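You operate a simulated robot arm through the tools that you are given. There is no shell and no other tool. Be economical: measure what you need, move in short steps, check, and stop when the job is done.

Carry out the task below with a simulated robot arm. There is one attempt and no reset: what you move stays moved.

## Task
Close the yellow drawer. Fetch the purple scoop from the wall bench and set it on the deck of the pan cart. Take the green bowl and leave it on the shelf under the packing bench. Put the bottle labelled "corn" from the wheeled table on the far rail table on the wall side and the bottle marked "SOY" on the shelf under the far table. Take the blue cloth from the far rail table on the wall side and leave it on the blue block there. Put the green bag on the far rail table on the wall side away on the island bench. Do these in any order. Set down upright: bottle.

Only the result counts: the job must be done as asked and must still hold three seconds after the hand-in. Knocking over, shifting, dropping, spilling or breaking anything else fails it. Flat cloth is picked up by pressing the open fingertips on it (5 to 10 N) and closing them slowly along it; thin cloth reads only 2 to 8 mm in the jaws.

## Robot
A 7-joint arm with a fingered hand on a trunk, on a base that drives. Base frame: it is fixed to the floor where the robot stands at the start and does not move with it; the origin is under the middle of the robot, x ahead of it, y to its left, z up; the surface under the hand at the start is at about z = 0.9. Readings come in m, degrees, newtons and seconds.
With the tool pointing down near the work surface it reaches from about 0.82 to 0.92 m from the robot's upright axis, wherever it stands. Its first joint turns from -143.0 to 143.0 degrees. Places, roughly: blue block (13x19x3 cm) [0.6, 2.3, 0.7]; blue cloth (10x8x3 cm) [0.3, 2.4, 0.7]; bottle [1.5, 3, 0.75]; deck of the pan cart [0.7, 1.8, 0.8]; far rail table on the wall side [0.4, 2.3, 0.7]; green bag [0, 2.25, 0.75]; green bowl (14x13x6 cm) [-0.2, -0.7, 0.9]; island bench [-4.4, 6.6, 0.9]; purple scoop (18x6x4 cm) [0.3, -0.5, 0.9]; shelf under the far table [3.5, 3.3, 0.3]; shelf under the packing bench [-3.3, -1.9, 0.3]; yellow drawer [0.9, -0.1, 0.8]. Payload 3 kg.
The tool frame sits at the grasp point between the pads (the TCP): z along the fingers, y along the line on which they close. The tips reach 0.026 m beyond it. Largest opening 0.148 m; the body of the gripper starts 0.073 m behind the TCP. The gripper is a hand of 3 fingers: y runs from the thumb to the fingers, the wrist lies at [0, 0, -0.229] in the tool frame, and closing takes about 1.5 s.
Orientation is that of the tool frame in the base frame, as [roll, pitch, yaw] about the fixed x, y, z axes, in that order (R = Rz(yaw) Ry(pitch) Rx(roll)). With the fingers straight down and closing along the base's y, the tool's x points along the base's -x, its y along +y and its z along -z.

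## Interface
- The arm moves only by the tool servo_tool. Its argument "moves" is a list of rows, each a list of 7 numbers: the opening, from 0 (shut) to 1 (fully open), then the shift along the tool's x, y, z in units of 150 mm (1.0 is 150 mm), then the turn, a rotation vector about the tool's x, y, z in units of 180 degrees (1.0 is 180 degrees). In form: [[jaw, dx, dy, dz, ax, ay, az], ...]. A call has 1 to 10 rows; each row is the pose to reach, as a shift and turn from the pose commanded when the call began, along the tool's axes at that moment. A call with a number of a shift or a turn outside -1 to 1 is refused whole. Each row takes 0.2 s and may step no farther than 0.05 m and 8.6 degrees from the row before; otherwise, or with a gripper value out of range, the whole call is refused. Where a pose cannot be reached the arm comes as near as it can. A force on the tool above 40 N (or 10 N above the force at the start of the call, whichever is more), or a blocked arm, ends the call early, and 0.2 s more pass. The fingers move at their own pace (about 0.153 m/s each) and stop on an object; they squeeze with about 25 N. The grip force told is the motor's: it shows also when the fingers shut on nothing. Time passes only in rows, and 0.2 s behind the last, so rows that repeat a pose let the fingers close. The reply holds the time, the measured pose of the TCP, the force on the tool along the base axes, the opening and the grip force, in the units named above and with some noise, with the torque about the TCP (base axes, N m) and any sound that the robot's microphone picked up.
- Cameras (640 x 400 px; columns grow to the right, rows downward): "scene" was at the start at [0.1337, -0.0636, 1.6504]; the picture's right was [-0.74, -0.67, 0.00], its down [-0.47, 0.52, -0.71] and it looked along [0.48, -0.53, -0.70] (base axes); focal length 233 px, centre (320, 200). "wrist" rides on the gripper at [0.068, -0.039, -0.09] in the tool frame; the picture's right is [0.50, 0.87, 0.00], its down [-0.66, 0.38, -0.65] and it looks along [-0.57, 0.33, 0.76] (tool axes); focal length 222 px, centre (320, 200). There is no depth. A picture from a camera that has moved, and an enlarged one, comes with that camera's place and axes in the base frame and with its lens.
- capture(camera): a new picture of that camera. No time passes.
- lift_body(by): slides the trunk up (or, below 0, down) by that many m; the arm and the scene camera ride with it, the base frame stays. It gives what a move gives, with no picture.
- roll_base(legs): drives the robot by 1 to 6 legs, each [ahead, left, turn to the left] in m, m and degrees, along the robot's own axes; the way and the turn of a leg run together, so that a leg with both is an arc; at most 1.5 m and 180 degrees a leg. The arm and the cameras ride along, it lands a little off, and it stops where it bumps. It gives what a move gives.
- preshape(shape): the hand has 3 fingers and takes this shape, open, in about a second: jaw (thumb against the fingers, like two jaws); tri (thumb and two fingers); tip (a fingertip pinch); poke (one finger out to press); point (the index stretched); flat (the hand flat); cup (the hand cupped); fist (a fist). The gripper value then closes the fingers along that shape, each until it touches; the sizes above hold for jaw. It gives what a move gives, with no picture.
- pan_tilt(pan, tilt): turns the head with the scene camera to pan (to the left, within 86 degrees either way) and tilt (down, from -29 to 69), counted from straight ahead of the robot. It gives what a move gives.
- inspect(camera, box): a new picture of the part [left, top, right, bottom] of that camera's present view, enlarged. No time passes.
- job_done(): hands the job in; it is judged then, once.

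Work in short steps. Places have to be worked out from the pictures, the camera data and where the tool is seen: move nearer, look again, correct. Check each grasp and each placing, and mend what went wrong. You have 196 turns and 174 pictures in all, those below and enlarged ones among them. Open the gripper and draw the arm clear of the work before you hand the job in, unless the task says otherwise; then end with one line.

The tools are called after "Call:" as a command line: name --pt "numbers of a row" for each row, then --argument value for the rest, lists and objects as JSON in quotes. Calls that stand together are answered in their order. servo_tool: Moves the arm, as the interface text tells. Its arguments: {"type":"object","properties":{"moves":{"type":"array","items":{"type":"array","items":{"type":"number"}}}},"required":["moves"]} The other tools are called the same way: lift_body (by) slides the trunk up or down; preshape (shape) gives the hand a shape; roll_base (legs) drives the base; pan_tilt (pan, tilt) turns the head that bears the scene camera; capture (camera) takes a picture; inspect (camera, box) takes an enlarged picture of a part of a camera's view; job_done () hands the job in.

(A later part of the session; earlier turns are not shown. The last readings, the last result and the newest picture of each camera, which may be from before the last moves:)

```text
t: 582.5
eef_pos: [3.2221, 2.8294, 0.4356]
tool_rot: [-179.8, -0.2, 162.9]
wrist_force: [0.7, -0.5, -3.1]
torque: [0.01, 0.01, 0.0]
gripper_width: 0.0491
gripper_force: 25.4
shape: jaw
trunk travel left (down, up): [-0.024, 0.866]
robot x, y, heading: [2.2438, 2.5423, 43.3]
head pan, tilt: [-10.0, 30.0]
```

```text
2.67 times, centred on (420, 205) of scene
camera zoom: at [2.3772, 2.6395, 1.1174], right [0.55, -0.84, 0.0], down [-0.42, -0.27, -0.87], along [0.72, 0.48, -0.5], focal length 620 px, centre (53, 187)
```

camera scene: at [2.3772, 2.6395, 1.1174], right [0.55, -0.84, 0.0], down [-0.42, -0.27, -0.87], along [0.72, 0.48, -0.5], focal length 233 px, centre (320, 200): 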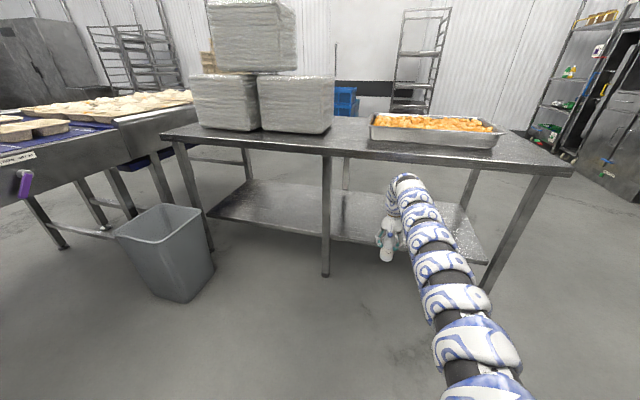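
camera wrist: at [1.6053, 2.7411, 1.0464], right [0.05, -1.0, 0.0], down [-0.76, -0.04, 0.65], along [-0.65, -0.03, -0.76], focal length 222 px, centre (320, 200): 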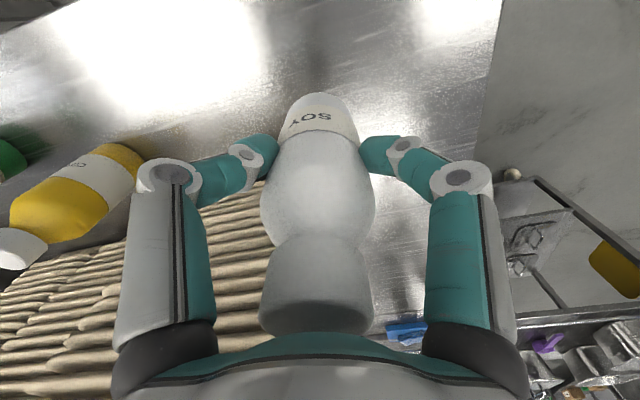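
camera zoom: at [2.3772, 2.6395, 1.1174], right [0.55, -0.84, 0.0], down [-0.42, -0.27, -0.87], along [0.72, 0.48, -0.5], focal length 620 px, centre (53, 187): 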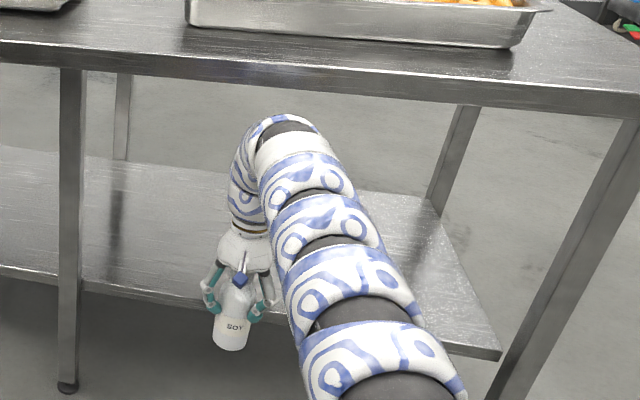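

Clearance is tight: shelf z≈0.33, table underside ≈0.79. I'll enter with the hand tilted 30° outward and stretched, then bring the bottle upright inside. First tilt and extend.

Call:
servo_tool --pt "0 -0.122 0.081 -0.06 -0.0184 -0.0278 0" --pt "0 -0.245 0.162 -0.1 -0.0368 -0.0556 0" --pt "0 -0.367 0.242 -0.13 -0.0551 -0.0835 0" --pt "0 -0.49 0.323 -0.133 -0.0735 -0.1113 0" --pt "0 -0.612 0.404 -0.133 -0.0919 -0.1391 0"

Call:
inspect --camera "scene" --box '[320, 130, 520, 280]'

```text
t: 583.7
eef_pos: [3.3285, 2.8594, 0.4526]
tool_rot: [162.6, 24.5, 159.1]
wrist_force: [0.8, 0.2, -2.7]
torque: [-0.04, 0.03, -0.03]
gripper_width: 0.0488
gripper_force: 25.0
shape: jaw
trunk travel left (down, up): [-0.024, 0.866]
robot x, y, heading: [2.241, 2.5363, 43.2]
head pan, tilt: [-10.0, 30.0]
```

```text
2.67 times, centred on (420, 205) of scene
camera zoom: at [2.3772, 2.6392, 1.1174], right [0.55, -0.84, 0.0], down [-0.42, -0.27, -0.87], along [0.72, 0.47, -0.5], focal length 620 px, centre (53, 187)
```

zoom: 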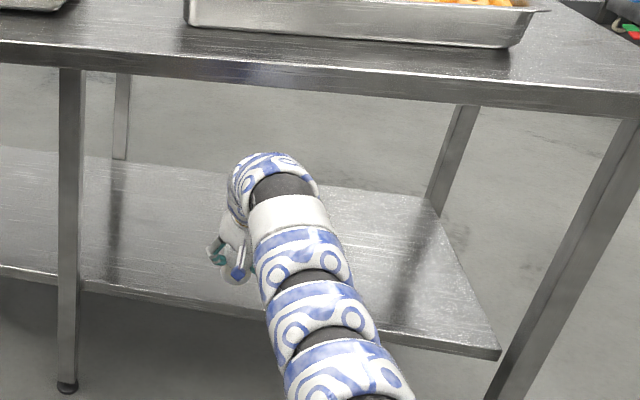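

The arm is now well below the table edge. Advance 14 cm, then untilt in two stages while advancing.

Call:
roll_base --legs '[[0.126, -0.061, 0]]'

Call:
servo_tool --pt "0 0.1 -0.06 -0.06 0.0184 0.0278 0" --pt "0 0.19 -0.12 -0.11 0.0368 0.0556 0" --pt "0 0.24 -0.16 -0.13 0.046 0.0696 0"

Call:
roll_base --legs '[[0.081, -0.039, 0]]'

Call:
inspect --camera "scene" --box '[320, 130, 520, 280]'

```text
t: 585.1
eef_pos: [3.4617, 2.8985, 0.4535]
tool_rot: [162.5, 24.5, 158.8]
wrist_force: [0.3, -0.9, -2.5]
torque: [-0.04, 0.07, 0.0]
gripper_width: 0.0488
gripper_force: 25.0
shape: jaw
trunk travel left (down, up): [-0.024, 0.866]
robot x, y, heading: [2.378, 2.5796, 43.3]
head pan, tilt: [-10.0, 30.0]
```

```text
t: 585.9
eef_pos: [3.4156, 2.8847, 0.4454]
tool_rot: [172.0, 12.0, 161.9]
wrist_force: [-0.3, -1.2, -3.1]
torque: [0.02, 0.03, 0.03]
gripper_width: 0.049
gripper_force: 24.7
shape: jaw
trunk travel left (down, up): [-0.024, 0.866]
robot x, y, heading: [2.3785, 2.5814, 43.1]
head pan, tilt: [-10.0, 30.0]
```

```text
t: 587.0
eef_pos: [3.5041, 2.9117, 0.4257]
tool_rot: [172.6, 11.2, 161.8]
wrist_force: [-0.3, -0.7, -2.6]
torque: [-0.01, 0.03, 0.03]
gripper_width: 0.0489
gripper_force: 25.0
shape: jaw
trunk travel left (down, up): [-0.024, 0.866]
robot x, y, heading: [2.4631, 2.6032, 43.1]
head pan, tilt: [-10.0, 30.0]
```

```text
2.67 times, centred on (420, 205) of scene
camera zoom: at [2.609, 2.7094, 1.1131], right [0.55, -0.84, 0.0], down [-0.43, -0.28, -0.86], along [0.72, 0.47, -0.51], focal length 620 px, centre (53, 187)
```

zoom: 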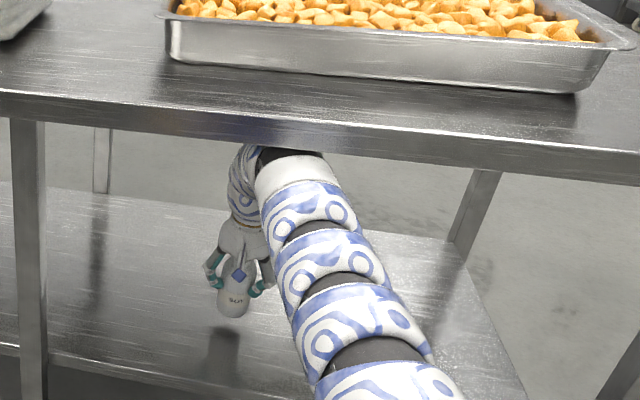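

The arm lightly touches the table edge; the bottle is still ~3 cm above the shelf. I lower a little first, then finish untilting while pulling slightly back.

Call:
servo_tool --pt "0 0.02 -0.015 0.1 0 0 0" --pt "0 0.1 -0.07 0.12 0.012 0.018 0" --pt "0 0.2 -0.14 0.12 0.028 0.042 0" --pt "0 0.305 -0.21 0.12 0.043 0.063 0"

Call:
inspect --camera "scene" --box '[320, 130, 520, 280]'

```text
t: 588.0
eef_pos: [3.4439, 2.8906, 0.398]
tool_rot: [-179.5, -0.2, 162.7]
wrist_force: [-0.8, -0.5, -2.3]
torque: [0.03, 0.01, 0.04]
gripper_width: 0.0492
gripper_force: 24.8
shape: jaw
out of reach, approached as far as the arm can: row 3, 4
trunk travel left (down, up): [-0.024, 0.866]
robot x, y, heading: [2.4644, 2.6017, 43.1]
head pan, tilt: [-10.0, 30.0]
```

```text
2.67 times, centred on (420, 205) of scene
camera zoom: at [2.6021, 2.7077, 1.1148], right [0.55, -0.84, 0.0], down [-0.42, -0.27, -0.86], along [0.72, 0.47, -0.51], focal length 620 px, centre (53, 187)
```

zoom: 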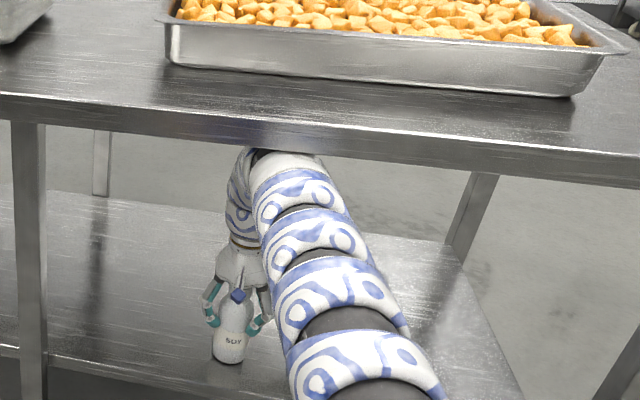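

The bottle is upright (e≈4.15, inside the shelf edge). Lower in small steps to contact.

Call:
servo_tool --pt "0 0 0 0.025 0 0 0" --pt "0 0 0 0.05 0 0 0" --pt "0 0 0 0.075 0 0 0" --pt "0 0 0 0.1 0 0 0"

```text
t: 589.0
eef_pos: [3.4513, 2.8904, 0.3999]
tool_rot: [179.7, 0.7, 162.5]
wrist_force: [-1.0, -0.3, -1.5]
torque: [0.02, 0.03, -0.02]
gripper_width: 0.0489
gripper_force: 24.9
shape: jaw
trunk travel left (down, up): [-0.024, 0.866]
robot x, y, heading: [2.4587, 2.6072, 42.8]
head pan, tilt: [-10.0, 30.0]
```

Call:
servo_tool --pt "0 0 0 0.03 0 0 0" --pt "0 0 0 0.06 0 0 0" --pt "0 0 0 0.09 0 0 0" --pt "0 0 0 0.12 0 0 0" --pt "0 0 0 0.15 0 0 0"

Call:
inspect --camera "scene" --box '[320, 130, 520, 280]'

```text
t: 589.8
eef_pos: [3.4472, 2.8903, 0.3944]
tool_rot: [179.4, 1.2, 162.6]
wrist_force: [-4.6, -0.2, 26.8]
torque: [-0.2, 0.23, -0.04]
gripper_width: 0.0523
gripper_force: 24.8
shape: jaw
trunk travel left (down, up): [-0.024, 0.866]
robot x, y, heading: [2.4643, 2.6049, 42.7]
head pan, tilt: [-10.0, 30.0]
stopped in row 3: the force on the tool passed its limit at 43 N (the readings are from after the stop); the commanded pose is now the measured one
```

```text
2.67 times, centred on (420, 205) of scene
camera zoom: at [2.5941, 2.7058, 1.1182], right [0.55, -0.84, 0.0], down [-0.42, -0.27, -0.87], along [0.73, 0.47, -0.5], focal length 620 px, centre (53, 187)
```

zoom: 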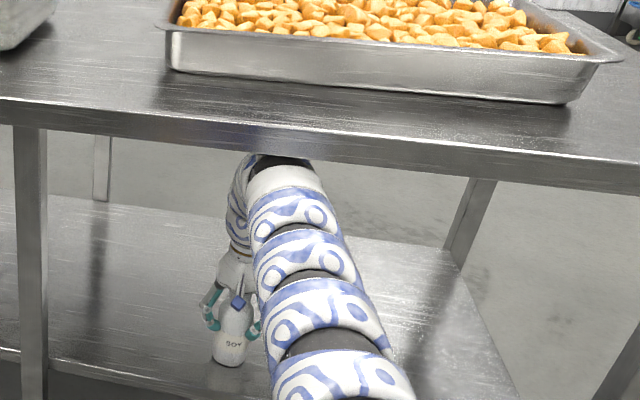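

Contact: SOY stands on the shelf. The thumb and fingers are on its n-sides, so I open wide and withdraw straight west along the channel.

Call:
servo_tool --pt "0 0 0 -0.03 0 0 0" --pt "0.4 0 0 -0.03 0 0 0" --pt "0.8 0 0 -0.03 0 0 0" --pt "0.8 0 0 -0.06 0 0 0"

Call:
roll_base --legs '[[-0.09, 0.043, 0], [-0.18, 0.087, 0]]'

Call:
inspect --camera "scene" --box '[320, 130, 520, 280]'

```text
t: 590.8
eef_pos: [3.4473, 2.8899, 0.3989]
tool_rot: [179.7, 0.9, 162.7]
wrist_force: [0.3, 0.0, -0.5]
torque: [0.02, -0.03, 0.04]
gripper_width: 0.1181
gripper_force: 0.1
shape: jaw
trunk travel left (down, up): [-0.024, 0.866]
robot x, y, heading: [2.4631, 2.6018, 43.3]
head pan, tilt: [-10.0, 30.0]
```

```text
t: 593.1
eef_pos: [3.1631, 2.8037, 0.3978]
tool_rot: [179.5, 0.8, 162.6]
wrist_force: [-0.1, -0.8, -0.6]
torque: [0.0, -0.02, 0.03]
gripper_width: 0.1182
gripper_force: 0.0
shape: jaw
trunk travel left (down, up): [-0.024, 0.866]
robot x, y, heading: [2.1769, 2.5196, 43.0]
head pan, tilt: [-10.0, 30.0]
```

```text
2.67 times, centred on (420, 205) of scene
camera zoom: at [2.3121, 2.6197, 1.1174], right [0.55, -0.84, 0.0], down [-0.42, -0.27, -0.87], along [0.72, 0.47, -0.5], focal length 620 px, centre (53, 187)
```

zoom: 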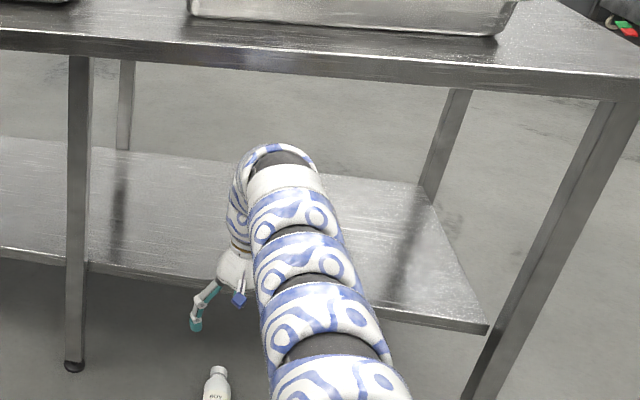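

The white bottle seems to be lower than the shelf; I look at the whole lower view.

Call:
inspect --camera "scene" --box '[340, 200, 460, 320]'

```text
3.33 times, centred on (400, 260) of scene
camera zoom: at [2.3121, 2.6197, 1.1174], right [0.55, -0.84, 0.0], down [-0.42, -0.27, -0.87], along [0.72, 0.47, -0.5], focal length 775 px, centre (53, 0)
```

zoom: 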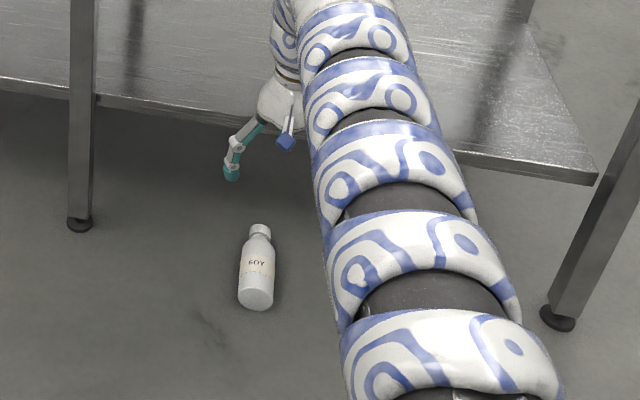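

Call:
capture --camera "wrist"

```text
18 pictures are left
camera wrist: at [3.0863, 2.7866, 0.4867], right [-0.22, 0.98, 0.0], down [0.73, 0.16, 0.67], along [0.65, 0.14, -0.74], focal length 222 px, centre (320, 200)
```

wrist: 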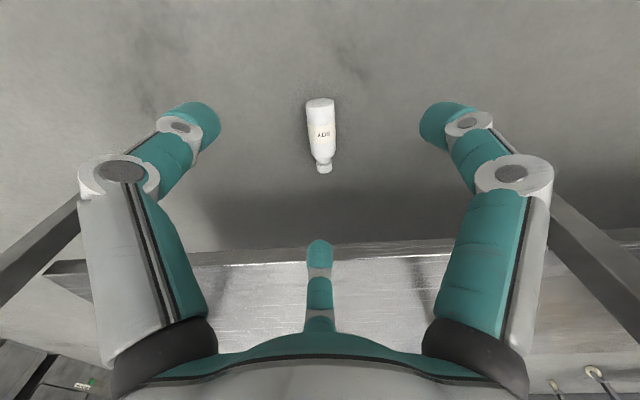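

SOY lies on the floor, cap toward the table, from (3.23,2.82) to (3.39,2.86), axis along e — my hand is already aligned across it. I retract, lower to the floor in front of it, then slide around its base end.

Call:
servo_tool --pt "0.8 0.2 -0.13 0.2 0 0 0" --pt "0.8 0.4 -0.26 0.4 0 0 0" --pt "0.8 0.6 -0.4 0.6 0 0 0" --pt "0.8 0.81 -0.53 0.8 0 0 0" --pt "0.8 0.81 -0.53 1 0 0 0"

Call:
servo_tool --pt "0.8 0 0 0.25 0 0 0" --pt "0.8 0 0 0.5 0 0 0" --pt "0.8 0 0 0.75 0 0 0" --pt "0.8 0 0 1 0 0 0"

```text
t: 594.3
eef_pos: [3.0247, 2.7652, 0.2474]
tool_rot: [179.5, 1.0, 162.7]
wrist_force: [-0.7, -0.4, 0.9]
torque: [-0.01, -0.03, 0.01]
gripper_width: 0.1187
gripper_force: 0.0
shape: jaw
trunk travel left (down, up): [-0.024, 0.866]
robot x, y, heading: [2.1781, 2.5205, 43.2]
head pan, tilt: [-10.0, 30.0]
```

```text
t: 595.3
eef_pos: [3.0282, 2.7664, 0.0976]
tool_rot: [179.7, 1.1, 162.5]
wrist_force: [0.7, 0.5, 0.4]
torque: [0.0, 0.01, 0.0]
gripper_width: 0.1183
gripper_force: 0.0
shape: jaw
trunk travel left (down, up): [-0.024, 0.866]
robot x, y, heading: [2.1766, 2.5172, 43.2]
head pan, tilt: [-10.0, 30.0]
```

Call:
servo_tool --pt "0.8 0 0 0.2 0 0 0" --pt "0.8 0 0 0.35 0 0 0" --pt "0.8 0 0 0.415 0 0 0"

Call:
roll_base --legs '[[0.213, -0.106, 0]]'

Call:
capture --camera "wrist"

```text
t: 596.1
eef_pos: [3.0297, 2.7647, 0.0338]
tool_rot: [179.6, 1.0, 162.8]
wrist_force: [0.6, 0.0, -0.3]
torque: [0.03, 0.0, 0.03]
gripper_width: 0.1185
gripper_force: 0.0
shape: jaw
trunk travel left (down, up): [-0.024, 0.866]
robot x, y, heading: [2.1775, 2.515, 43.4]
head pan, tilt: [-10.0, 30.0]
```

```text
t: 597.9
eef_pos: [3.2579, 2.8303, 0.0355]
tool_rot: [179.7, 1.0, 162.6]
wrist_force: [-0.8, -0.3, 1.1]
torque: [0.0, -0.01, 0.01]
gripper_width: 0.1183
gripper_force: 0.0
shape: jaw
trunk travel left (down, up): [-0.024, 0.866]
robot x, y, heading: [2.4052, 2.5818, 43.3]
head pan, tilt: [-10.0, 30.0]
```

```text
17 pictures are left
camera wrist: at [3.1822, 2.813, 0.1233], right [-0.22, 0.98, 0.0], down [0.73, 0.16, 0.67], along [0.65, 0.14, -0.74], focal length 222 px, centre (320, 200)
```

wrist: 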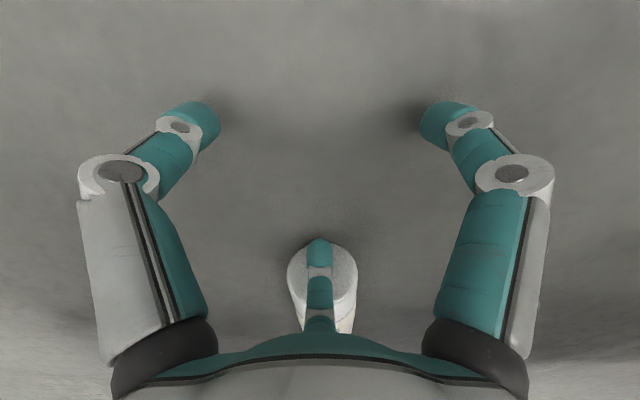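

The far finger nudged the bottle, whose base is now at about e 4.04, just under the shelf edge. I back off a little, and switch to a fingertip-pinch shape to see its finger arrangement.

Call:
roll_base --legs '[[-0.072, 0.035, 0]]'

Call:
servo_tool --pt "0.8 0 0 -0.2 0 0 0" --pt "0.8 0 0 -0.35 0 0 0"

Call:
preshape --shape "tip"

Call:
capture --camera "wrist"

```text
t: 598.9
eef_pos: [3.1812, 2.8067, 0.0352]
tool_rot: [179.6, 1.0, 162.5]
wrist_force: [-0.4, 0.5, 0.2]
torque: [0.01, -0.02, -0.01]
gripper_width: 0.1182
gripper_force: 0.0
shape: jaw
trunk travel left (down, up): [-0.024, 0.866]
robot x, y, heading: [2.3272, 2.5584, 43.0]
head pan, tilt: [-10.0, 30.0]
```

```text
t: 599.5
eef_pos: [3.1802, 2.8074, 0.0873]
tool_rot: [179.7, 0.9, 162.6]
wrist_force: [0.4, -0.1, -0.3]
torque: [0.01, 0.0, -0.02]
gripper_width: 0.118
gripper_force: 0.0
shape: jaw
trunk travel left (down, up): [-0.024, 0.866]
robot x, y, heading: [2.3295, 2.5596, 43.3]
head pan, tilt: [-10.0, 30.0]
```

```text
t: 600.4
eef_pos: [3.1804, 2.8067, 0.0868]
tool_rot: [179.6, 1.0, 162.6]
wrist_force: [-0.1, 0.2, 0.4]
torque: [-0.01, -0.01, 0.03]
gripper_width: 0.1481
gripper_force: 0.1
shape: tip
trunk travel left (down, up): [-0.024, 0.866]
robot x, y, heading: [2.3314, 2.5637, 42.9]
head pan, tilt: [-10.0, 30.0]
```

```text
16 pictures are left
camera wrist: at [3.1047, 2.7892, 0.1753], right [-0.22, 0.98, 0.0], down [0.73, 0.16, 0.67], along [0.65, 0.14, -0.74], focal length 222 px, centre (320, 200)
```

wrist: 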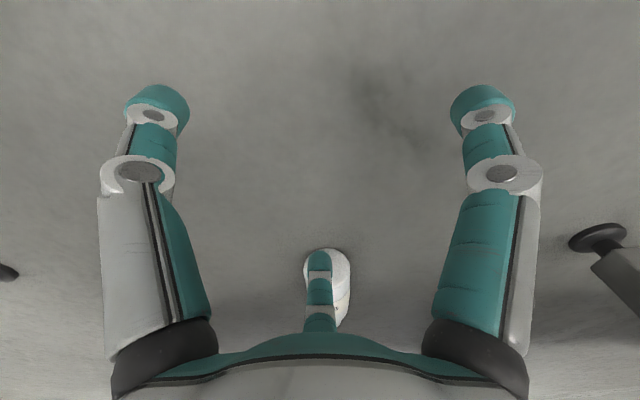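

The hand is really three fingers at 120°, so I should keep the gap between the two fingers toward the bottle. I turn the hand so the two fingers point at it and the thumb is behind, tilt 20° and half-close.

Call:
preshape --shape "jaw"

Call:
servo_tool --pt "0.5 0 0 0 0 0 0.044" --pt "0.5 0 0 0 0 0 0.088" --pt "0.5 0 0 0 0 0 0.132" --pt "0.5 0 0 0 0 0 0.176" --pt "0.5 0 0 0 0 0 0.22" --pt "0.5 0 0 0 0 0 0.264" --pt "0.5 0 0 0 0 0 0.306"

Call:
servo_tool --pt "0.5 0 0 0 -0.037 0 0" --pt "0.5 0 0 0 -0.074 0 0" --pt "0.5 0 0 0 -0.111 0 0"

```text
t: 601.3
eef_pos: [3.1811, 2.8077, 0.0878]
tool_rot: [179.5, 1.0, 162.6]
wrist_force: [-0.8, -0.1, 0.9]
torque: [0.02, 0.01, 0.03]
gripper_width: 0.1478
gripper_force: 0.1
shape: jaw
trunk travel left (down, up): [-0.024, 0.866]
robot x, y, heading: [2.331, 2.5604, 43.1]
head pan, tilt: [-10.0, 30.0]
```

```text
t: 602.9
eef_pos: [3.1806, 2.8066, 0.0872]
tool_rot: [179.0, 0.2, 107.4]
wrist_force: [-0.1, -0.9, -0.3]
torque: [0.0, -0.02, 0.01]
gripper_width: 0.0747
gripper_force: 0.1
shape: jaw
trunk travel left (down, up): [-0.024, 0.866]
robot x, y, heading: [2.3332, 2.5593, 43.2]
head pan, tilt: [-10.0, 30.0]
```

```text
t: 603.7
eef_pos: [3.1812, 2.806, 0.0874]
tool_rot: [158.8, 0.2, 107.4]
wrist_force: [0.0, 0.8, -0.2]
torque: [0.0, -0.01, 0.0]
gripper_width: 0.0742
gripper_force: 0.1
shape: jaw
trunk travel left (down, up): [-0.024, 0.866]
robot x, y, heading: [2.3289, 2.5593, 43.1]
head pan, tilt: [-10.0, 30.0]
```

Call:
servo_tool --pt "0.5 -0.03 -0.05 0.13 0 0 0" --pt "0.5 -0.06 -0.098 0.255 0 0 0" --pt "0.5 -0.06 -0.098 0.255 0 0 0"

Call:
roll_base --legs '[[0.15, -0.073, 0]]'

Call:
capture --camera "wrist"

```text
t: 604.5
eef_pos: [3.184, 2.797, 0.0482]
tool_rot: [159.0, 0.3, 107.5]
wrist_force: [-0.2, 1.0, -0.4]
torque: [0.01, 0.01, 0.01]
gripper_width: 0.0742
gripper_force: 0.0
shape: jaw
trunk travel left (down, up): [-0.024, 0.866]
robot x, y, heading: [2.3329, 2.5618, 43.0]
head pan, tilt: [-10.0, 30.0]
```

```text
t: 606.0
eef_pos: [3.3422, 2.8472, 0.0474]
tool_rot: [159.1, 0.1, 107.5]
wrist_force: [0.6, 0.0, 0.3]
torque: [-0.02, 0.02, -0.02]
gripper_width: 0.0742
gripper_force: 0.1
shape: jaw
trunk travel left (down, up): [-0.024, 0.866]
robot x, y, heading: [2.489, 2.6092, 43.2]
head pan, tilt: [-10.0, 30.0]
```

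```text
15 pictures are left
camera wrist: at [3.2573, 2.8904, 0.1166], right [0.62, 0.72, 0.31], down [0.31, -0.59, 0.75], along [0.72, -0.37, -0.59], focal length 222 px, centre (320, 200)
```

wrist: 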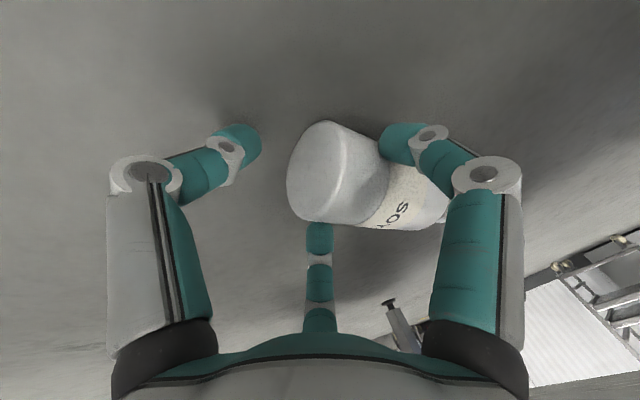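

The bottle's base lies between the two fingers with the thumb behind. Close.

Call:
servo_tool --pt "0.4 0 0 0 0 0 0" --pt "0.3 0 0 0 0 0 0" --pt "0.2 0 0 0 0 0 0" --pt "0.1 0 0 0 0 0 0" --pt "0 0 0 0 0 0 0" --pt "0 0 0 0 0 0 0"

Call:
roll_base --legs '[[-0.225, 0.109, 0]]'

Call:
capture --camera "wrist"

```text
t: 607.4
eef_pos: [3.3417, 2.8464, 0.0486]
tool_rot: [158.9, 0.1, 107.4]
wrist_force: [3.6, 3.2, 6.1]
torque: [0.12, -0.24, 0.01]
gripper_width: 0.0399
gripper_force: 25.0
shape: jaw
trunk travel left (down, up): [-0.024, 0.866]
robot x, y, heading: [2.4877, 2.6119, 43.3]
head pan, tilt: [-10.0, 30.0]
```

```text
t: 609.2
eef_pos: [3.1062, 2.7764, 0.0477]
tool_rot: [159.0, 0.2, 107.5]
wrist_force: [-2.4, -0.7, 8.7]
torque: [0.04, -0.12, 0.02]
gripper_width: 0.0405
gripper_force: 25.1
shape: jaw
trunk travel left (down, up): [-0.024, 0.866]
robot x, y, heading: [2.2517, 2.5408, 43.1]
head pan, tilt: [-10.0, 30.0]
```

```text
14 pictures are left
camera wrist: at [3.0209, 2.8199, 0.1171], right [0.62, 0.72, 0.31], down [0.31, -0.59, 0.75], along [0.72, -0.37, -0.59], focal length 222 px, centre (320, 200)
```

wrist: 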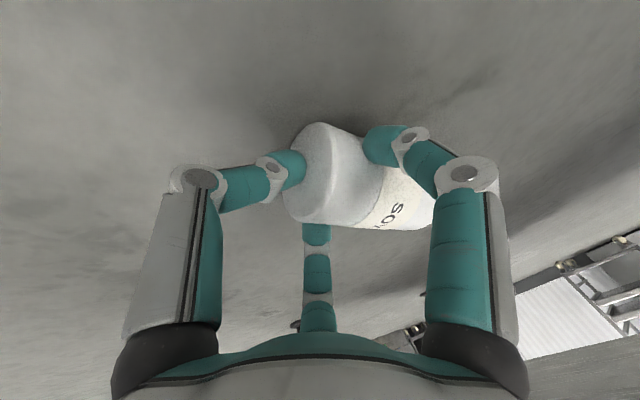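

SOY is dragged clear of the shelf. I release it here, rise, straighten the tool and turn it a quarter so that it can be gripped across the body and later be tipped upright.

Call:
servo_tool --pt "0.5 0 0 0 0 0 0" --pt "0.7 0 0 0 0 0 0" --pt "0.7 0 0.1 -0.25 0 0 0" --pt "0.7 0 0.2 -0.5 0 0 0" --pt "0.7 0 0.3 -0.75 0 0 0" --pt "0.7 0 0.35 -0.95 0.04 0 0" --pt "0.7 0 0.35 -0.95 0.08 0 0" --pt "0.7 0 0.35 -0.95 0.117 0 0"

Call:
servo_tool --pt "0.7 0 0 0 0 0 0.047" --pt "0.7 0 0 0 0 0 0.094" --pt "0.7 0 0 0 0 0 0.141" --pt "0.7 0 0 0 0 0 0.188" --pt "0.7 0 0 0 0 0 0.235" --pt "0.7 0 0 0 0 0 0.282" --pt "0.7 0 0 0 0 0 0.329" --pt "0.7 0 0 0 0 0 0.376" --pt "0.7 0 0 0 0 0 0.423" --pt "0.7 0 0 0 0 0 0.47"

Call:
capture --camera "wrist"

```text
t: 611.0
eef_pos: [3.1041, 2.7774, 0.2001]
tool_rot: [-179.9, 0.2, 107.5]
wrist_force: [0.0, -0.7, -0.2]
torque: [0.0, -0.02, -0.02]
gripper_width: 0.1035
gripper_force: 0.1
shape: jaw
trunk travel left (down, up): [-0.024, 0.866]
robot x, y, heading: [2.255, 2.5418, 43.1]
head pan, tilt: [-10.0, 30.0]
```

```text
t: 613.2
eef_pos: [3.1036, 2.7763, 0.1981]
tool_rot: [179.8, 0.1, 22.7]
wrist_force: [0.3, 0.4, -0.5]
torque: [-0.03, -0.02, 0.0]
gripper_width: 0.1035
gripper_force: 0.1
shape: jaw
trunk travel left (down, up): [-0.024, 0.866]
robot x, y, heading: [2.2541, 2.5425, 43.1]
head pan, tilt: [-10.0, 30.0]
```

```text
13 pictures are left
camera wrist: at [3.1517, 2.8388, 0.2884], right [0.8, -0.61, 0.0], down [-0.46, -0.6, 0.66], along [-0.4, -0.52, -0.76], focal length 222 px, centre (320, 200)
```

wrist: 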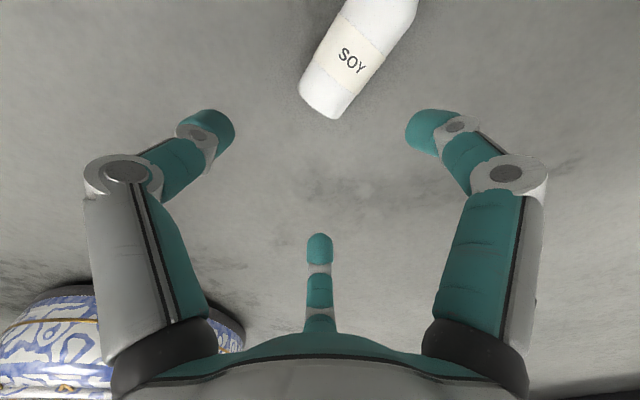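

Rotation works. Bottle base ≈(3.107,2.778), axis ~15°. I move the base so the TCP is 8.5 cm up the bottle, align, and descend.

Call:
roll_base --legs '[[0.079, -0.04, 0]]'

Call:
lift_body --by -0.02

Call:
servo_tool --pt "0.7 0 0 0.2 0 0 0.035" --pt "0.7 0 0 0.4 0 0 0.035" --pt "0.7 0 0 0.6 0 0 0.035"

Call:
capture --camera "wrist"

```text
t: 614.3
eef_pos: [3.1886, 2.8026, 0.1996]
tool_rot: [179.8, 0.1, 22.8]
wrist_force: [0.0, 0.9, 0.2]
torque: [-0.01, -0.01, -0.02]
gripper_width: 0.1032
gripper_force: 0.1
shape: jaw
trunk travel left (down, up): [-0.024, 0.866]
robot x, y, heading: [2.3413, 2.5677, 42.9]
head pan, tilt: [-10.0, 30.0]
```

```text
t: 614.9
eef_pos: [3.1889, 2.8028, 0.18]
tool_rot: [179.8, 0.1, 22.9]
wrist_force: [-0.9, 0.0, -0.1]
torque: [-0.03, 0.01, 0.0]
gripper_width: 0.1035
gripper_force: 0.1
shape: jaw
trunk travel left (down, up): [-0.004, 0.886]
robot x, y, heading: [2.3376, 2.5668, 42.9]
head pan, tilt: [-10.0, 30.0]
```

```text
t: 615.7
eef_pos: [3.1914, 2.8024, 0.0875]
tool_rot: [179.8, 0.1, 16.5]
wrist_force: [-0.3, 0.7, -0.8]
torque: [-0.01, 0.0, -0.01]
gripper_width: 0.1034
gripper_force: 0.0
shape: jaw
trunk travel left (down, up): [-0.004, 0.886]
robot x, y, heading: [2.3371, 2.568, 43.0]
head pan, tilt: [-10.0, 30.0]
```

```text
12 pictures are left
camera wrist: at [3.245, 2.8585, 0.1779], right [0.73, -0.69, 0.0], down [-0.52, -0.55, 0.66], along [-0.45, -0.48, -0.76], focal length 222 px, centre (320, 200)
```

wrist: 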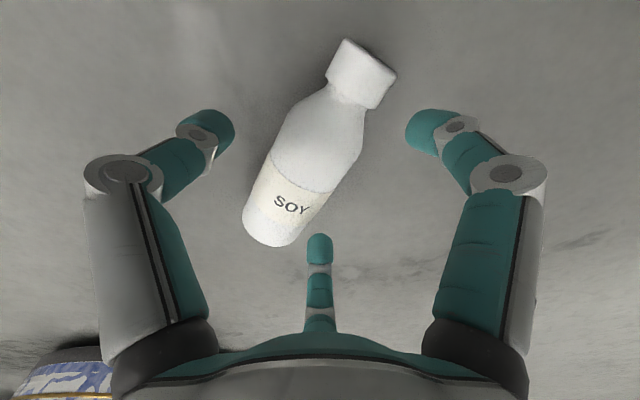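

TCP is on the bottle's axis. Lower 5.5 cm and close.

Call:
servo_tool --pt "0.7 0 0 0.13 0 0 0" --pt "0.7 0 0 0.26 0 0 0" --pt "0.7 0 0 0.36 0 0 0" --pt "0.5 0 0 0.36 0 0 0" --pt "0.3 0 0 0.36 0 0 0" --pt "0.1 0 0 0.36 0 0 0" --pt "0 0 0 0.36 0 0 0" --pt "0 0 0 0.36 0 0 0" --pt "0 0 0 0.36 0 0 0"

Call:
servo_tool --pt "0 0 0 -0.2 0 0 0" --pt "0 0 0 -0.4 0 0 0" --pt "0 0 0 -0.6 0 0 0" --pt "0 0 0 -0.8 0 0 0" --pt "0 0 0 -1 0 0 0"

Call:
capture --camera "wrist"

```text
t: 617.7
eef_pos: [3.1898, 2.8023, 0.0355]
tool_rot: [179.9, 0.2, 16.5]
wrist_force: [0.7, 0.6, -2.5]
torque: [0.0, 0.0, 0.0]
gripper_width: 0.0446
gripper_force: 25.2
shape: jaw
trunk travel left (down, up): [-0.004, 0.886]
robot x, y, heading: [2.3362, 2.565, 42.8]
head pan, tilt: [-10.0, 30.0]
```

```text
t: 618.9
eef_pos: [3.1892, 2.8031, 0.1849]
tool_rot: [179.8, 0.2, 16.5]
wrist_force: [-0.5, -0.2, -3.0]
torque: [0.01, -0.04, 0.02]
gripper_width: 0.0439
gripper_force: 25.1
shape: jaw
trunk travel left (down, up): [-0.004, 0.886]
robot x, y, heading: [2.341, 2.5642, 42.7]
head pan, tilt: [-10.0, 30.0]
```

```text
11 pictures are left
camera wrist: at [3.2434, 2.8593, 0.2743], right [0.73, -0.69, 0.0], down [-0.52, -0.55, 0.66], along [-0.45, -0.48, -0.75], focal length 222 px, centre (320, 200)
```

wrist: 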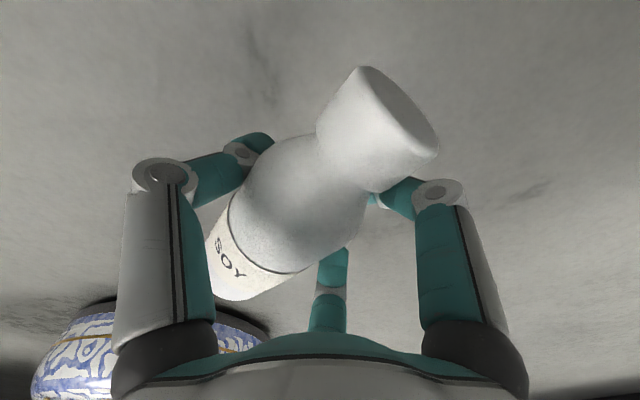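

SOY is held across its body. I back off 0.2 m, then rotate the tool outward 85° while rising and extending, to bring the bottle upright.

Call:
roll_base --legs '[[-0.18, 0.087, 0]]'

Call:
servo_tool --pt "0 0.1 0 -0.12 0 0.047 0" --pt "0 0.2 0 -0.24 0 0.094 0" --pt "0 0.3 0 -0.36 0 0.141 0" --pt "0 0.4 0 -0.48 0 0.188 0" --pt "0 0.5 0 -0.6 0 0.235 0" --pt "0 0.6 0 -0.7 0 0.282 0" --pt "0 0.7 0 -0.8 0 0.329 0" --pt "0 0.8 0 -0.9 0 0.376 0" --pt "0 0.9 0 -1 0 0.423 0" --pt "0 1 0 -1 0 0.47 0"

Call:
capture --camera "scene"

```text
t: 620.5
eef_pos: [2.9956, 2.7434, 0.1865]
tool_rot: [179.8, 0.1, 16.7]
wrist_force: [0.3, 0.2, -3.1]
torque: [-0.01, -0.1, 0.0]
gripper_width: 0.044
gripper_force: 25.0
shape: jaw
trunk travel left (down, up): [-0.004, 0.886]
robot x, y, heading: [2.1457, 2.5042, 43.2]
head pan, tilt: [-10.0, 30.0]
```

```text
t: 622.7
eef_pos: [3.1392, 2.7891, 0.3342]
tool_rot: [177.2, -84.6, 19.5]
wrist_force: [0.4, -1.0, -2.3]
torque: [-0.03, -0.01, 0.02]
gripper_width: 0.0431
gripper_force: 24.9
shape: jaw
trunk travel left (down, up): [-0.004, 0.886]
robot x, y, heading: [2.1438, 2.5041, 43.4]
head pan, tilt: [-10.0, 30.0]
```

```text
10 pictures are left
camera scene: at [2.2775, 2.6058, 1.0974], right [0.55, -0.84, 0.0], down [-0.42, -0.27, -0.87], along [0.72, 0.47, -0.5], focal length 233 px, centre (320, 200)
```

scene: 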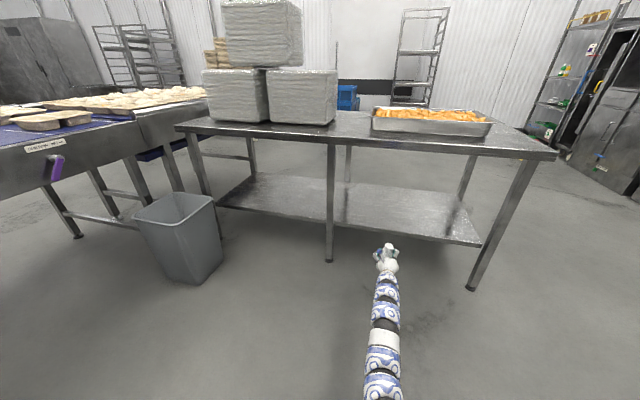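

The tool is horizontal and the bottle should be upright. I raise 9 cm, finish the rotation and check closely.

Call:
servo_tool --pt "0 0.2 0 0 0 0.015 0" --pt "0 0.4 0 0 0 0.03 0" --pt "0 0.6 0 0 0 0.03 0"

Call:
inspect --camera "scene" --box '[350, 200, 430, 280]'

```text
t: 623.5
eef_pos: [3.1465, 2.7904, 0.4251]
tool_rot: [103.1, -89.7, 93.5]
wrist_force: [0.2, 0.7, -3.6]
torque: [0.0, -0.03, 0.0]
gripper_width: 0.0431
gripper_force: 25.2
shape: jaw
trunk travel left (down, up): [-0.004, 0.886]
robot x, y, heading: [2.1455, 2.5046, 43.4]
head pan, tilt: [-10.0, 30.0]
```

```text
5.00 times, centred on (390, 240) of scene
camera zoom: at [2.2779, 2.6055, 1.0974], right [0.55, -0.84, 0.0], down [-0.42, -0.27, -0.87], along [0.72, 0.47, -0.5], focal length 1163 px, centre (-30, 0)
```

zoom: 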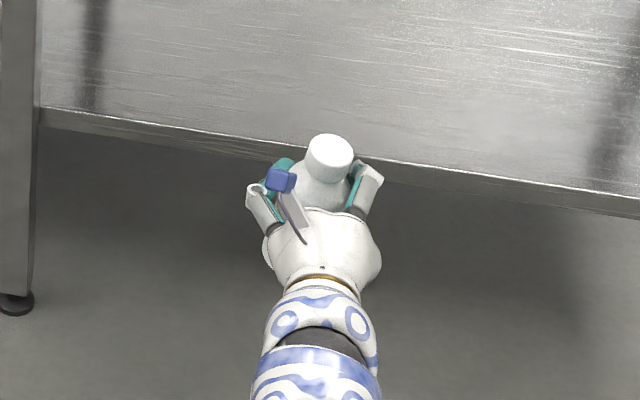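

The bottle is upright. Drive 0.36 m in over the shelf.

Call:
roll_base --legs '[[0.324, -0.157, 0]]'

Call:
servo_tool --pt "0 -0.06 0 0 0 0 0" --pt "0 -0.12 0 0 0 0 0" --pt "0 -0.18 0 0 0 0 0" --pt "0 -0.22 0 0 0 0 0"

```text
t: 625.9
eef_pos: [3.4863, 2.9049, 0.4248]
tool_rot: [113.7, -89.8, 83.4]
wrist_force: [-1.1, -0.3, -2.9]
torque: [-0.03, -0.03, 0.01]
gripper_width: 0.043
gripper_force: 24.5
shape: jaw
trunk travel left (down, up): [-0.004, 0.886]
robot x, y, heading: [2.4897, 2.6127, 43.8]
head pan, tilt: [-10.0, 30.0]
```

```text
t: 627.0
eef_pos: [3.4881, 2.9076, 0.4005]
tool_rot: [-0.5, -89.2, -162.4]
wrist_force: [2.6, 5.3, 18.2]
torque: [0.47, 0.07, -0.04]
gripper_width: 0.0421
gripper_force: 24.6
shape: jaw
trunk travel left (down, up): [-0.004, 0.886]
robot x, y, heading: [2.4893, 2.6135, 43.5]
head pan, tilt: [-10.0, 30.0]
stopped in row 4: the force on the tool passed its limit at 42 N (the readings are from after the stop); the commanded pose is now the measured one
```

Contact on the shelf. Check before releasing.

Call:
inspect --camera "scene" --box '[340, 190, 450, 290]'

```text
4.00 times, centred on (395, 240) of scene
camera zoom: at [2.6181, 2.7143, 1.0976], right [0.55, -0.83, 0.0], down [-0.41, -0.28, -0.87], along [0.72, 0.48, -0.5], focal length 930 px, centre (20, 40)
```

zoom: 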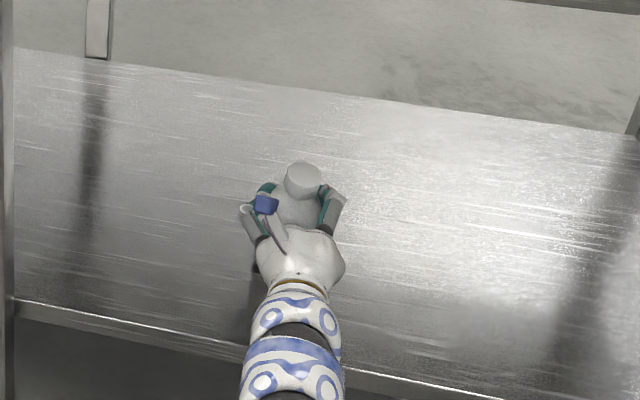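

Call:
servo_tool --pt "0 0.015 0 0 0 0 0" --pt "0.2 0.015 0 0 0 0 0" --pt "0.4 0.015 0 0 0 0 0" --pt "0.7 0.015 0 0 0 0 0" --pt "0.9 0.015 0 0 0 0 0" --pt "0.9 0.015 0 0 0 0 0"

Call:
roll_base --legs '[[-0.3, 0.143, 0]]'

Call:
inspect --camera "scene" --box '[320, 160, 460, 280]'

```text
t: 628.4
eef_pos: [3.4889, 2.9064, 0.3987]
tool_rot: [7.9, -89.7, -171.0]
wrist_force: [0.6, -0.4, -0.3]
torque: [-0.01, 0.01, 0.04]
gripper_width: 0.1327
gripper_force: 0.0
shape: jaw
trunk travel left (down, up): [-0.004, 0.886]
robot x, y, heading: [2.4895, 2.6152, 43.9]
head pan, tilt: [-10.0, 30.0]
```

```text
t: 630.6
eef_pos: [3.1751, 2.8017, 0.3986]
tool_rot: [6.6, -89.6, -169.6]
wrist_force: [-0.3, 0.4, 0.3]
torque: [-0.01, 0.0, 0.0]
gripper_width: 0.133
gripper_force: 0.0
shape: jaw
trunk travel left (down, up): [-0.004, 0.886]
robot x, y, heading: [2.1723, 2.5118, 43.6]
head pan, tilt: [-10.0, 30.0]
```

```text
3.33 times, centred on (390, 220) of scene
camera zoom: at [2.3061, 2.612, 1.0974], right [0.55, -0.83, 0.0], down [-0.42, -0.28, -0.87], along [0.72, 0.48, -0.5], focal length 775 px, centre (87, 133)
```

zoom: 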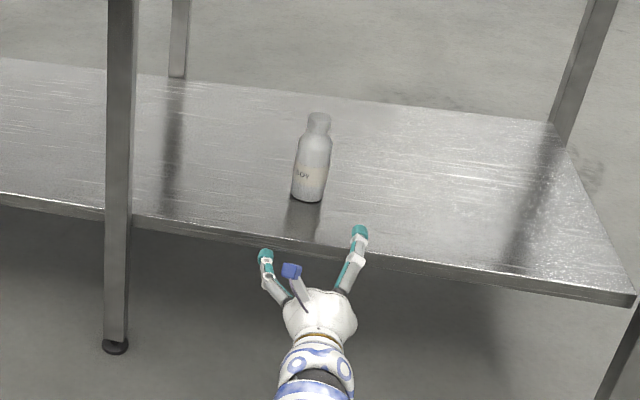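

SOY stands upright on the shelf under the far table. Now CORN: I bring the tool back to pointing down, raise, and turn it for a top grasp.

Call:
servo_tool --pt "0.6 0.05 0 -0.1 0 -0.047 0" --pt "0.6 0.1 0 -0.2 0 -0.094 0" --pt "0.6 0.1 0 -0.3 0 -0.141 0" --pt "0.6 0.1 0 -0.4 0 -0.188 0" --pt "0.6 0.1 0 -0.5 0 -0.235 0" --pt "0.6 0.1 0 -0.6 0 -0.282 0" --pt "0.6 0.1 0 -0.7 0 -0.329 0" --pt "0.6 0.1 0 -0.75 0 -0.376 0" --pt "0.6 0.1 0 -0.8 0 -0.423 0" --pt "0.6 0.1 0 -0.8 0 -0.47 0"

Call:
lift_body --by 0.4

Call:
lift_body --by 0.4

Call:
servo_tool --pt "0.6 0 0 0 0 -0.03 0" --pt "0.6 0 0 0 0 -0.03 0"

Call:
servo_tool --pt "0.6 0 0 0 0 0 -0.047" --pt "0.6 0 0 0 0 0 -0.094" --pt "0.6 0 0 0 0 0 -0.141" --pt "0.6 0 0 0 0 0 -0.188" --pt "0.6 0 0 0 0 0 -0.235" --pt "0.6 0 0 0 0 0 -0.282" --pt "0.6 0 0 0 0 0 -0.329" --pt "0.6 0 0 0 0 0 -0.376" --pt "0.6 0 0 0 0 0 -0.423" --pt "0.6 0 0 0 0 0 -0.47"

```text
t: 633.0
eef_pos: [3.0438, 2.8036, 0.4164]
tool_rot: [-179.9, -6.3, 19.7]
wrist_force: [-0.5, 0.5, -0.7]
torque: [-0.02, 0.02, -0.01]
gripper_width: 0.0888
gripper_force: 0.0
shape: jaw
trunk travel left (down, up): [-0.004, 0.886]
robot x, y, heading: [2.1721, 2.5108, 43.5]
head pan, tilt: [-10.0, 30.0]
stopped in row 10: the arm was blocked; the commanded pose is now the measured one
```

```text
t: 636.8
eef_pos: [3.0449, 2.8012, 0.8158]
tool_rot: [-179.8, -6.2, 19.6]
wrist_force: [-0.5, -0.5, -0.6]
torque: [-0.03, 0.03, -0.01]
gripper_width: 0.089
gripper_force: 0.1
shape: jaw
trunk travel left (down, up): [-0.404, 0.486]
robot x, y, heading: [2.1735, 2.5115, 43.6]
head pan, tilt: [-10.0, 30.0]
```

```text
t: 640.7
eef_pos: [3.0443, 2.8015, 1.2162]
tool_rot: [-179.8, -6.2, 19.6]
wrist_force: [0.6, -0.4, -0.5]
torque: [0.0, -0.01, 0.0]
gripper_width: 0.0888
gripper_force: 0.1
shape: jaw
trunk travel left (down, up): [-0.804, 0.086]
robot x, y, heading: [2.1722, 2.5086, 43.5]
head pan, tilt: [-10.0, 30.0]
```

```text
t: 641.3
eef_pos: [3.043, 2.8028, 1.2166]
tool_rot: [-179.8, -0.9, 19.7]
wrist_force: [1.3, 1.3, 0.0]
torque: [0.02, -0.06, -0.03]
gripper_width: 0.0888
gripper_force: 0.0
shape: jaw
trunk travel left (down, up): [-0.804, 0.086]
robot x, y, heading: [2.1742, 2.5092, 43.4]
head pan, tilt: [-10.0, 30.0]
```

```text
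t: 643.5
eef_pos: [3.0445, 2.8009, 1.2171]
tool_rot: [179.2, -0.3, 104.4]
wrist_force: [0.0, -0.1, 0.2]
torque: [0.0, -0.03, 0.02]
gripper_width: 0.0888
gripper_force: 0.1
shape: jaw
trunk travel left (down, up): [-0.804, 0.086]
robot x, y, heading: [2.1741, 2.5078, 43.7]
head pan, tilt: [-10.0, 30.0]
```

Call:
roll_base --legs '[[0, 0, -96], [-0.3865, 0.502, 0], [0, 0, -96.1]]'

Call:
servo_tool --pt "0.6 0 0 0 0 0 -0.04" --pt "0.6 0 0 0 0 0 -0.074"

Call:
capture --camera "wrist"

```text
t: 655.1
eef_pos: [1.4266, 3.0157, 1.2155]
tool_rot: [179.2, -0.3, -87.9]
wrist_force: [0.0, 0.2, 0.3]
torque: [0.0, 0.0, 0.0]
gripper_width: 0.0888
gripper_force: 0.1
shape: jaw
trunk travel left (down, up): [-0.804, 0.086]
robot x, y, heading: [2.3404, 3.1184, -148.7]
head pan, tilt: [-10.0, 30.0]
```

```text
t: 655.7
eef_pos: [1.4265, 3.0155, 1.2164]
tool_rot: [179.1, -0.1, -74.6]
wrist_force: [0.6, -0.5, 0.2]
torque: [0.03, 0.05, 0.0]
gripper_width: 0.0887
gripper_force: 0.1
shape: jaw
trunk travel left (down, up): [-0.804, 0.086]
robot x, y, heading: [2.3404, 3.1137, -148.4]
head pan, tilt: [-10.0, 30.0]
```

```text
6 pictures are left
camera wrist: at [1.4845, 2.9611, 1.3051], right [-0.7, -0.71, 0.01], down [-0.53, 0.54, 0.66], along [-0.48, 0.45, -0.75], focal length 222 px, centre (320, 200)
```

wrist: 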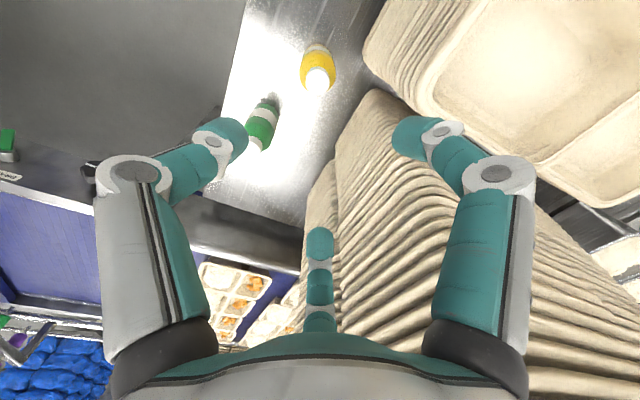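

CORN's axis is at (1.42,3.017), close beside a tray stack. I move the hand 8 cm east, tilt it 30° so it leans away from the stack, lower there, and will slide it west with the finger gap facing the bottle.

Call:
roll_base --legs '[[-0.0776, 0.0195, 0]]'

Call:
servo_tool --pt "0.7 0 0 0 -0.042 0 0" --pt "0.7 0 0 0 -0.084 0 0" --pt "0.7 0 0 0 -0.126 0 0" --pt "0.7 0 0 0 -0.167 0 0"

Call:
lift_body --by -0.355

Call:
capture --camera "wrist"

```text
t: 656.8
eef_pos: [1.5044, 3.0384, 1.2179]
tool_rot: [179.1, -0.1, -74.6]
wrist_force: [0.6, 0.7, 1.1]
torque: [-0.05, -0.01, -0.01]
gripper_width: 0.0888
gripper_force: 0.1
shape: jaw
trunk travel left (down, up): [-0.804, 0.086]
robot x, y, heading: [2.4109, 3.1368, -148.9]
head pan, tilt: [-10.0, 30.0]
```

```text
t: 657.8
eef_pos: [1.5018, 3.0383, 1.2162]
tool_rot: [149.0, 0.0, -74.7]
wrist_force: [-1.3, -0.2, 1.0]
torque: [-0.02, 0.0, -0.01]
gripper_width: 0.1032
gripper_force: 0.0
shape: jaw
trunk travel left (down, up): [-0.804, 0.086]
robot x, y, heading: [2.4141, 3.1342, -148.7]
head pan, tilt: [-10.0, 30.0]
```

```text
t: 661.2
eef_pos: [1.5024, 3.0369, 0.862]
tool_rot: [149.1, -0.1, -74.6]
wrist_force: [-0.7, -0.8, -0.9]
torque: [-0.03, -0.03, 0.01]
gripper_width: 0.1033
gripper_force: 0.0
shape: jaw
trunk travel left (down, up): [-0.449, 0.441]
robot x, y, heading: [2.417, 3.1395, -148.8]
head pan, tilt: [-10.0, 30.0]
```

```text
5 pictures are left
camera wrist: at [1.5982, 2.9932, 0.9185], right [-0.58, -0.68, 0.45], down [-0.16, 0.64, 0.75], along [-0.8, 0.37, -0.48], focal length 222 px, centre (320, 200)
```

wrist: 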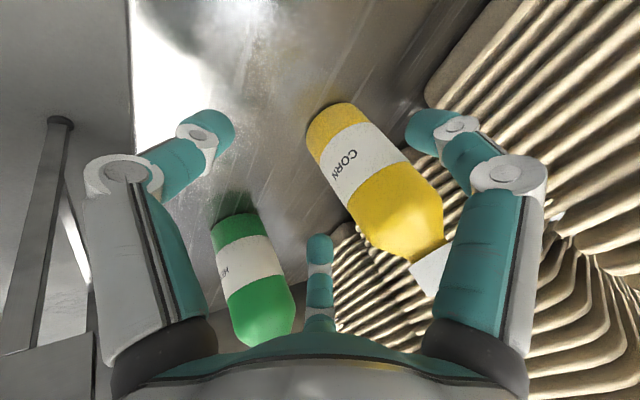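

CORN is aligned with the gap. Slide 8 cm west by the base and close.

Call:
roll_base --legs '[[0.0777, -0.019, 0]]'

Call:
servo_tool --pt "0.6 0 0 0 0 0 0" --pt "0.5 0 0 0 0 0 0" --pt "0.4 0 0 0 0 0 0" --pt "0.2 0 0 0 0 0 0" --pt "0 0 0 0 0 0 0" --pt "0 0 0 0 0 0 0" --pt "0 0 0 0 0 0 0"

Call:
lift_body --by 0.03

```text
t: 662.3
eef_pos: [1.4245, 3.0123, 0.8612]
tool_rot: [149.0, -0.2, -74.7]
wrist_force: [0.3, 0.9, -0.1]
torque: [0.01, 0.04, -0.01]
gripper_width: 0.1032
gripper_force: 0.0
shape: jaw
trunk travel left (down, up): [-0.449, 0.441]
robot x, y, heading: [2.3372, 3.1127, -148.7]
head pan, tilt: [-10.0, 30.0]
```

```text
t: 663.9
eef_pos: [1.425, 3.0114, 0.8627]
tool_rot: [149.2, -0.1, -74.6]
wrist_force: [1.6, -1.8, 0.9]
torque: [-0.02, -0.24, -0.04]
gripper_width: 0.0644
gripper_force: 25.2
shape: jaw
trunk travel left (down, up): [-0.449, 0.441]
robot x, y, heading: [2.3352, 3.1101, -148.8]
head pan, tilt: [-10.0, 30.0]
```

```text
t: 664.6
eef_pos: [1.4248, 3.0124, 0.8908]
tool_rot: [149.1, -0.1, -74.7]
wrist_force: [0.0, 0.5, -3.9]
torque: [-0.05, 0.0, -0.03]
gripper_width: 0.0598
gripper_force: 25.0
shape: jaw
trunk travel left (down, up): [-0.479, 0.411]
robot x, y, heading: [2.3329, 3.1119, -148.7]
head pan, tilt: [-10.0, 30.0]
```

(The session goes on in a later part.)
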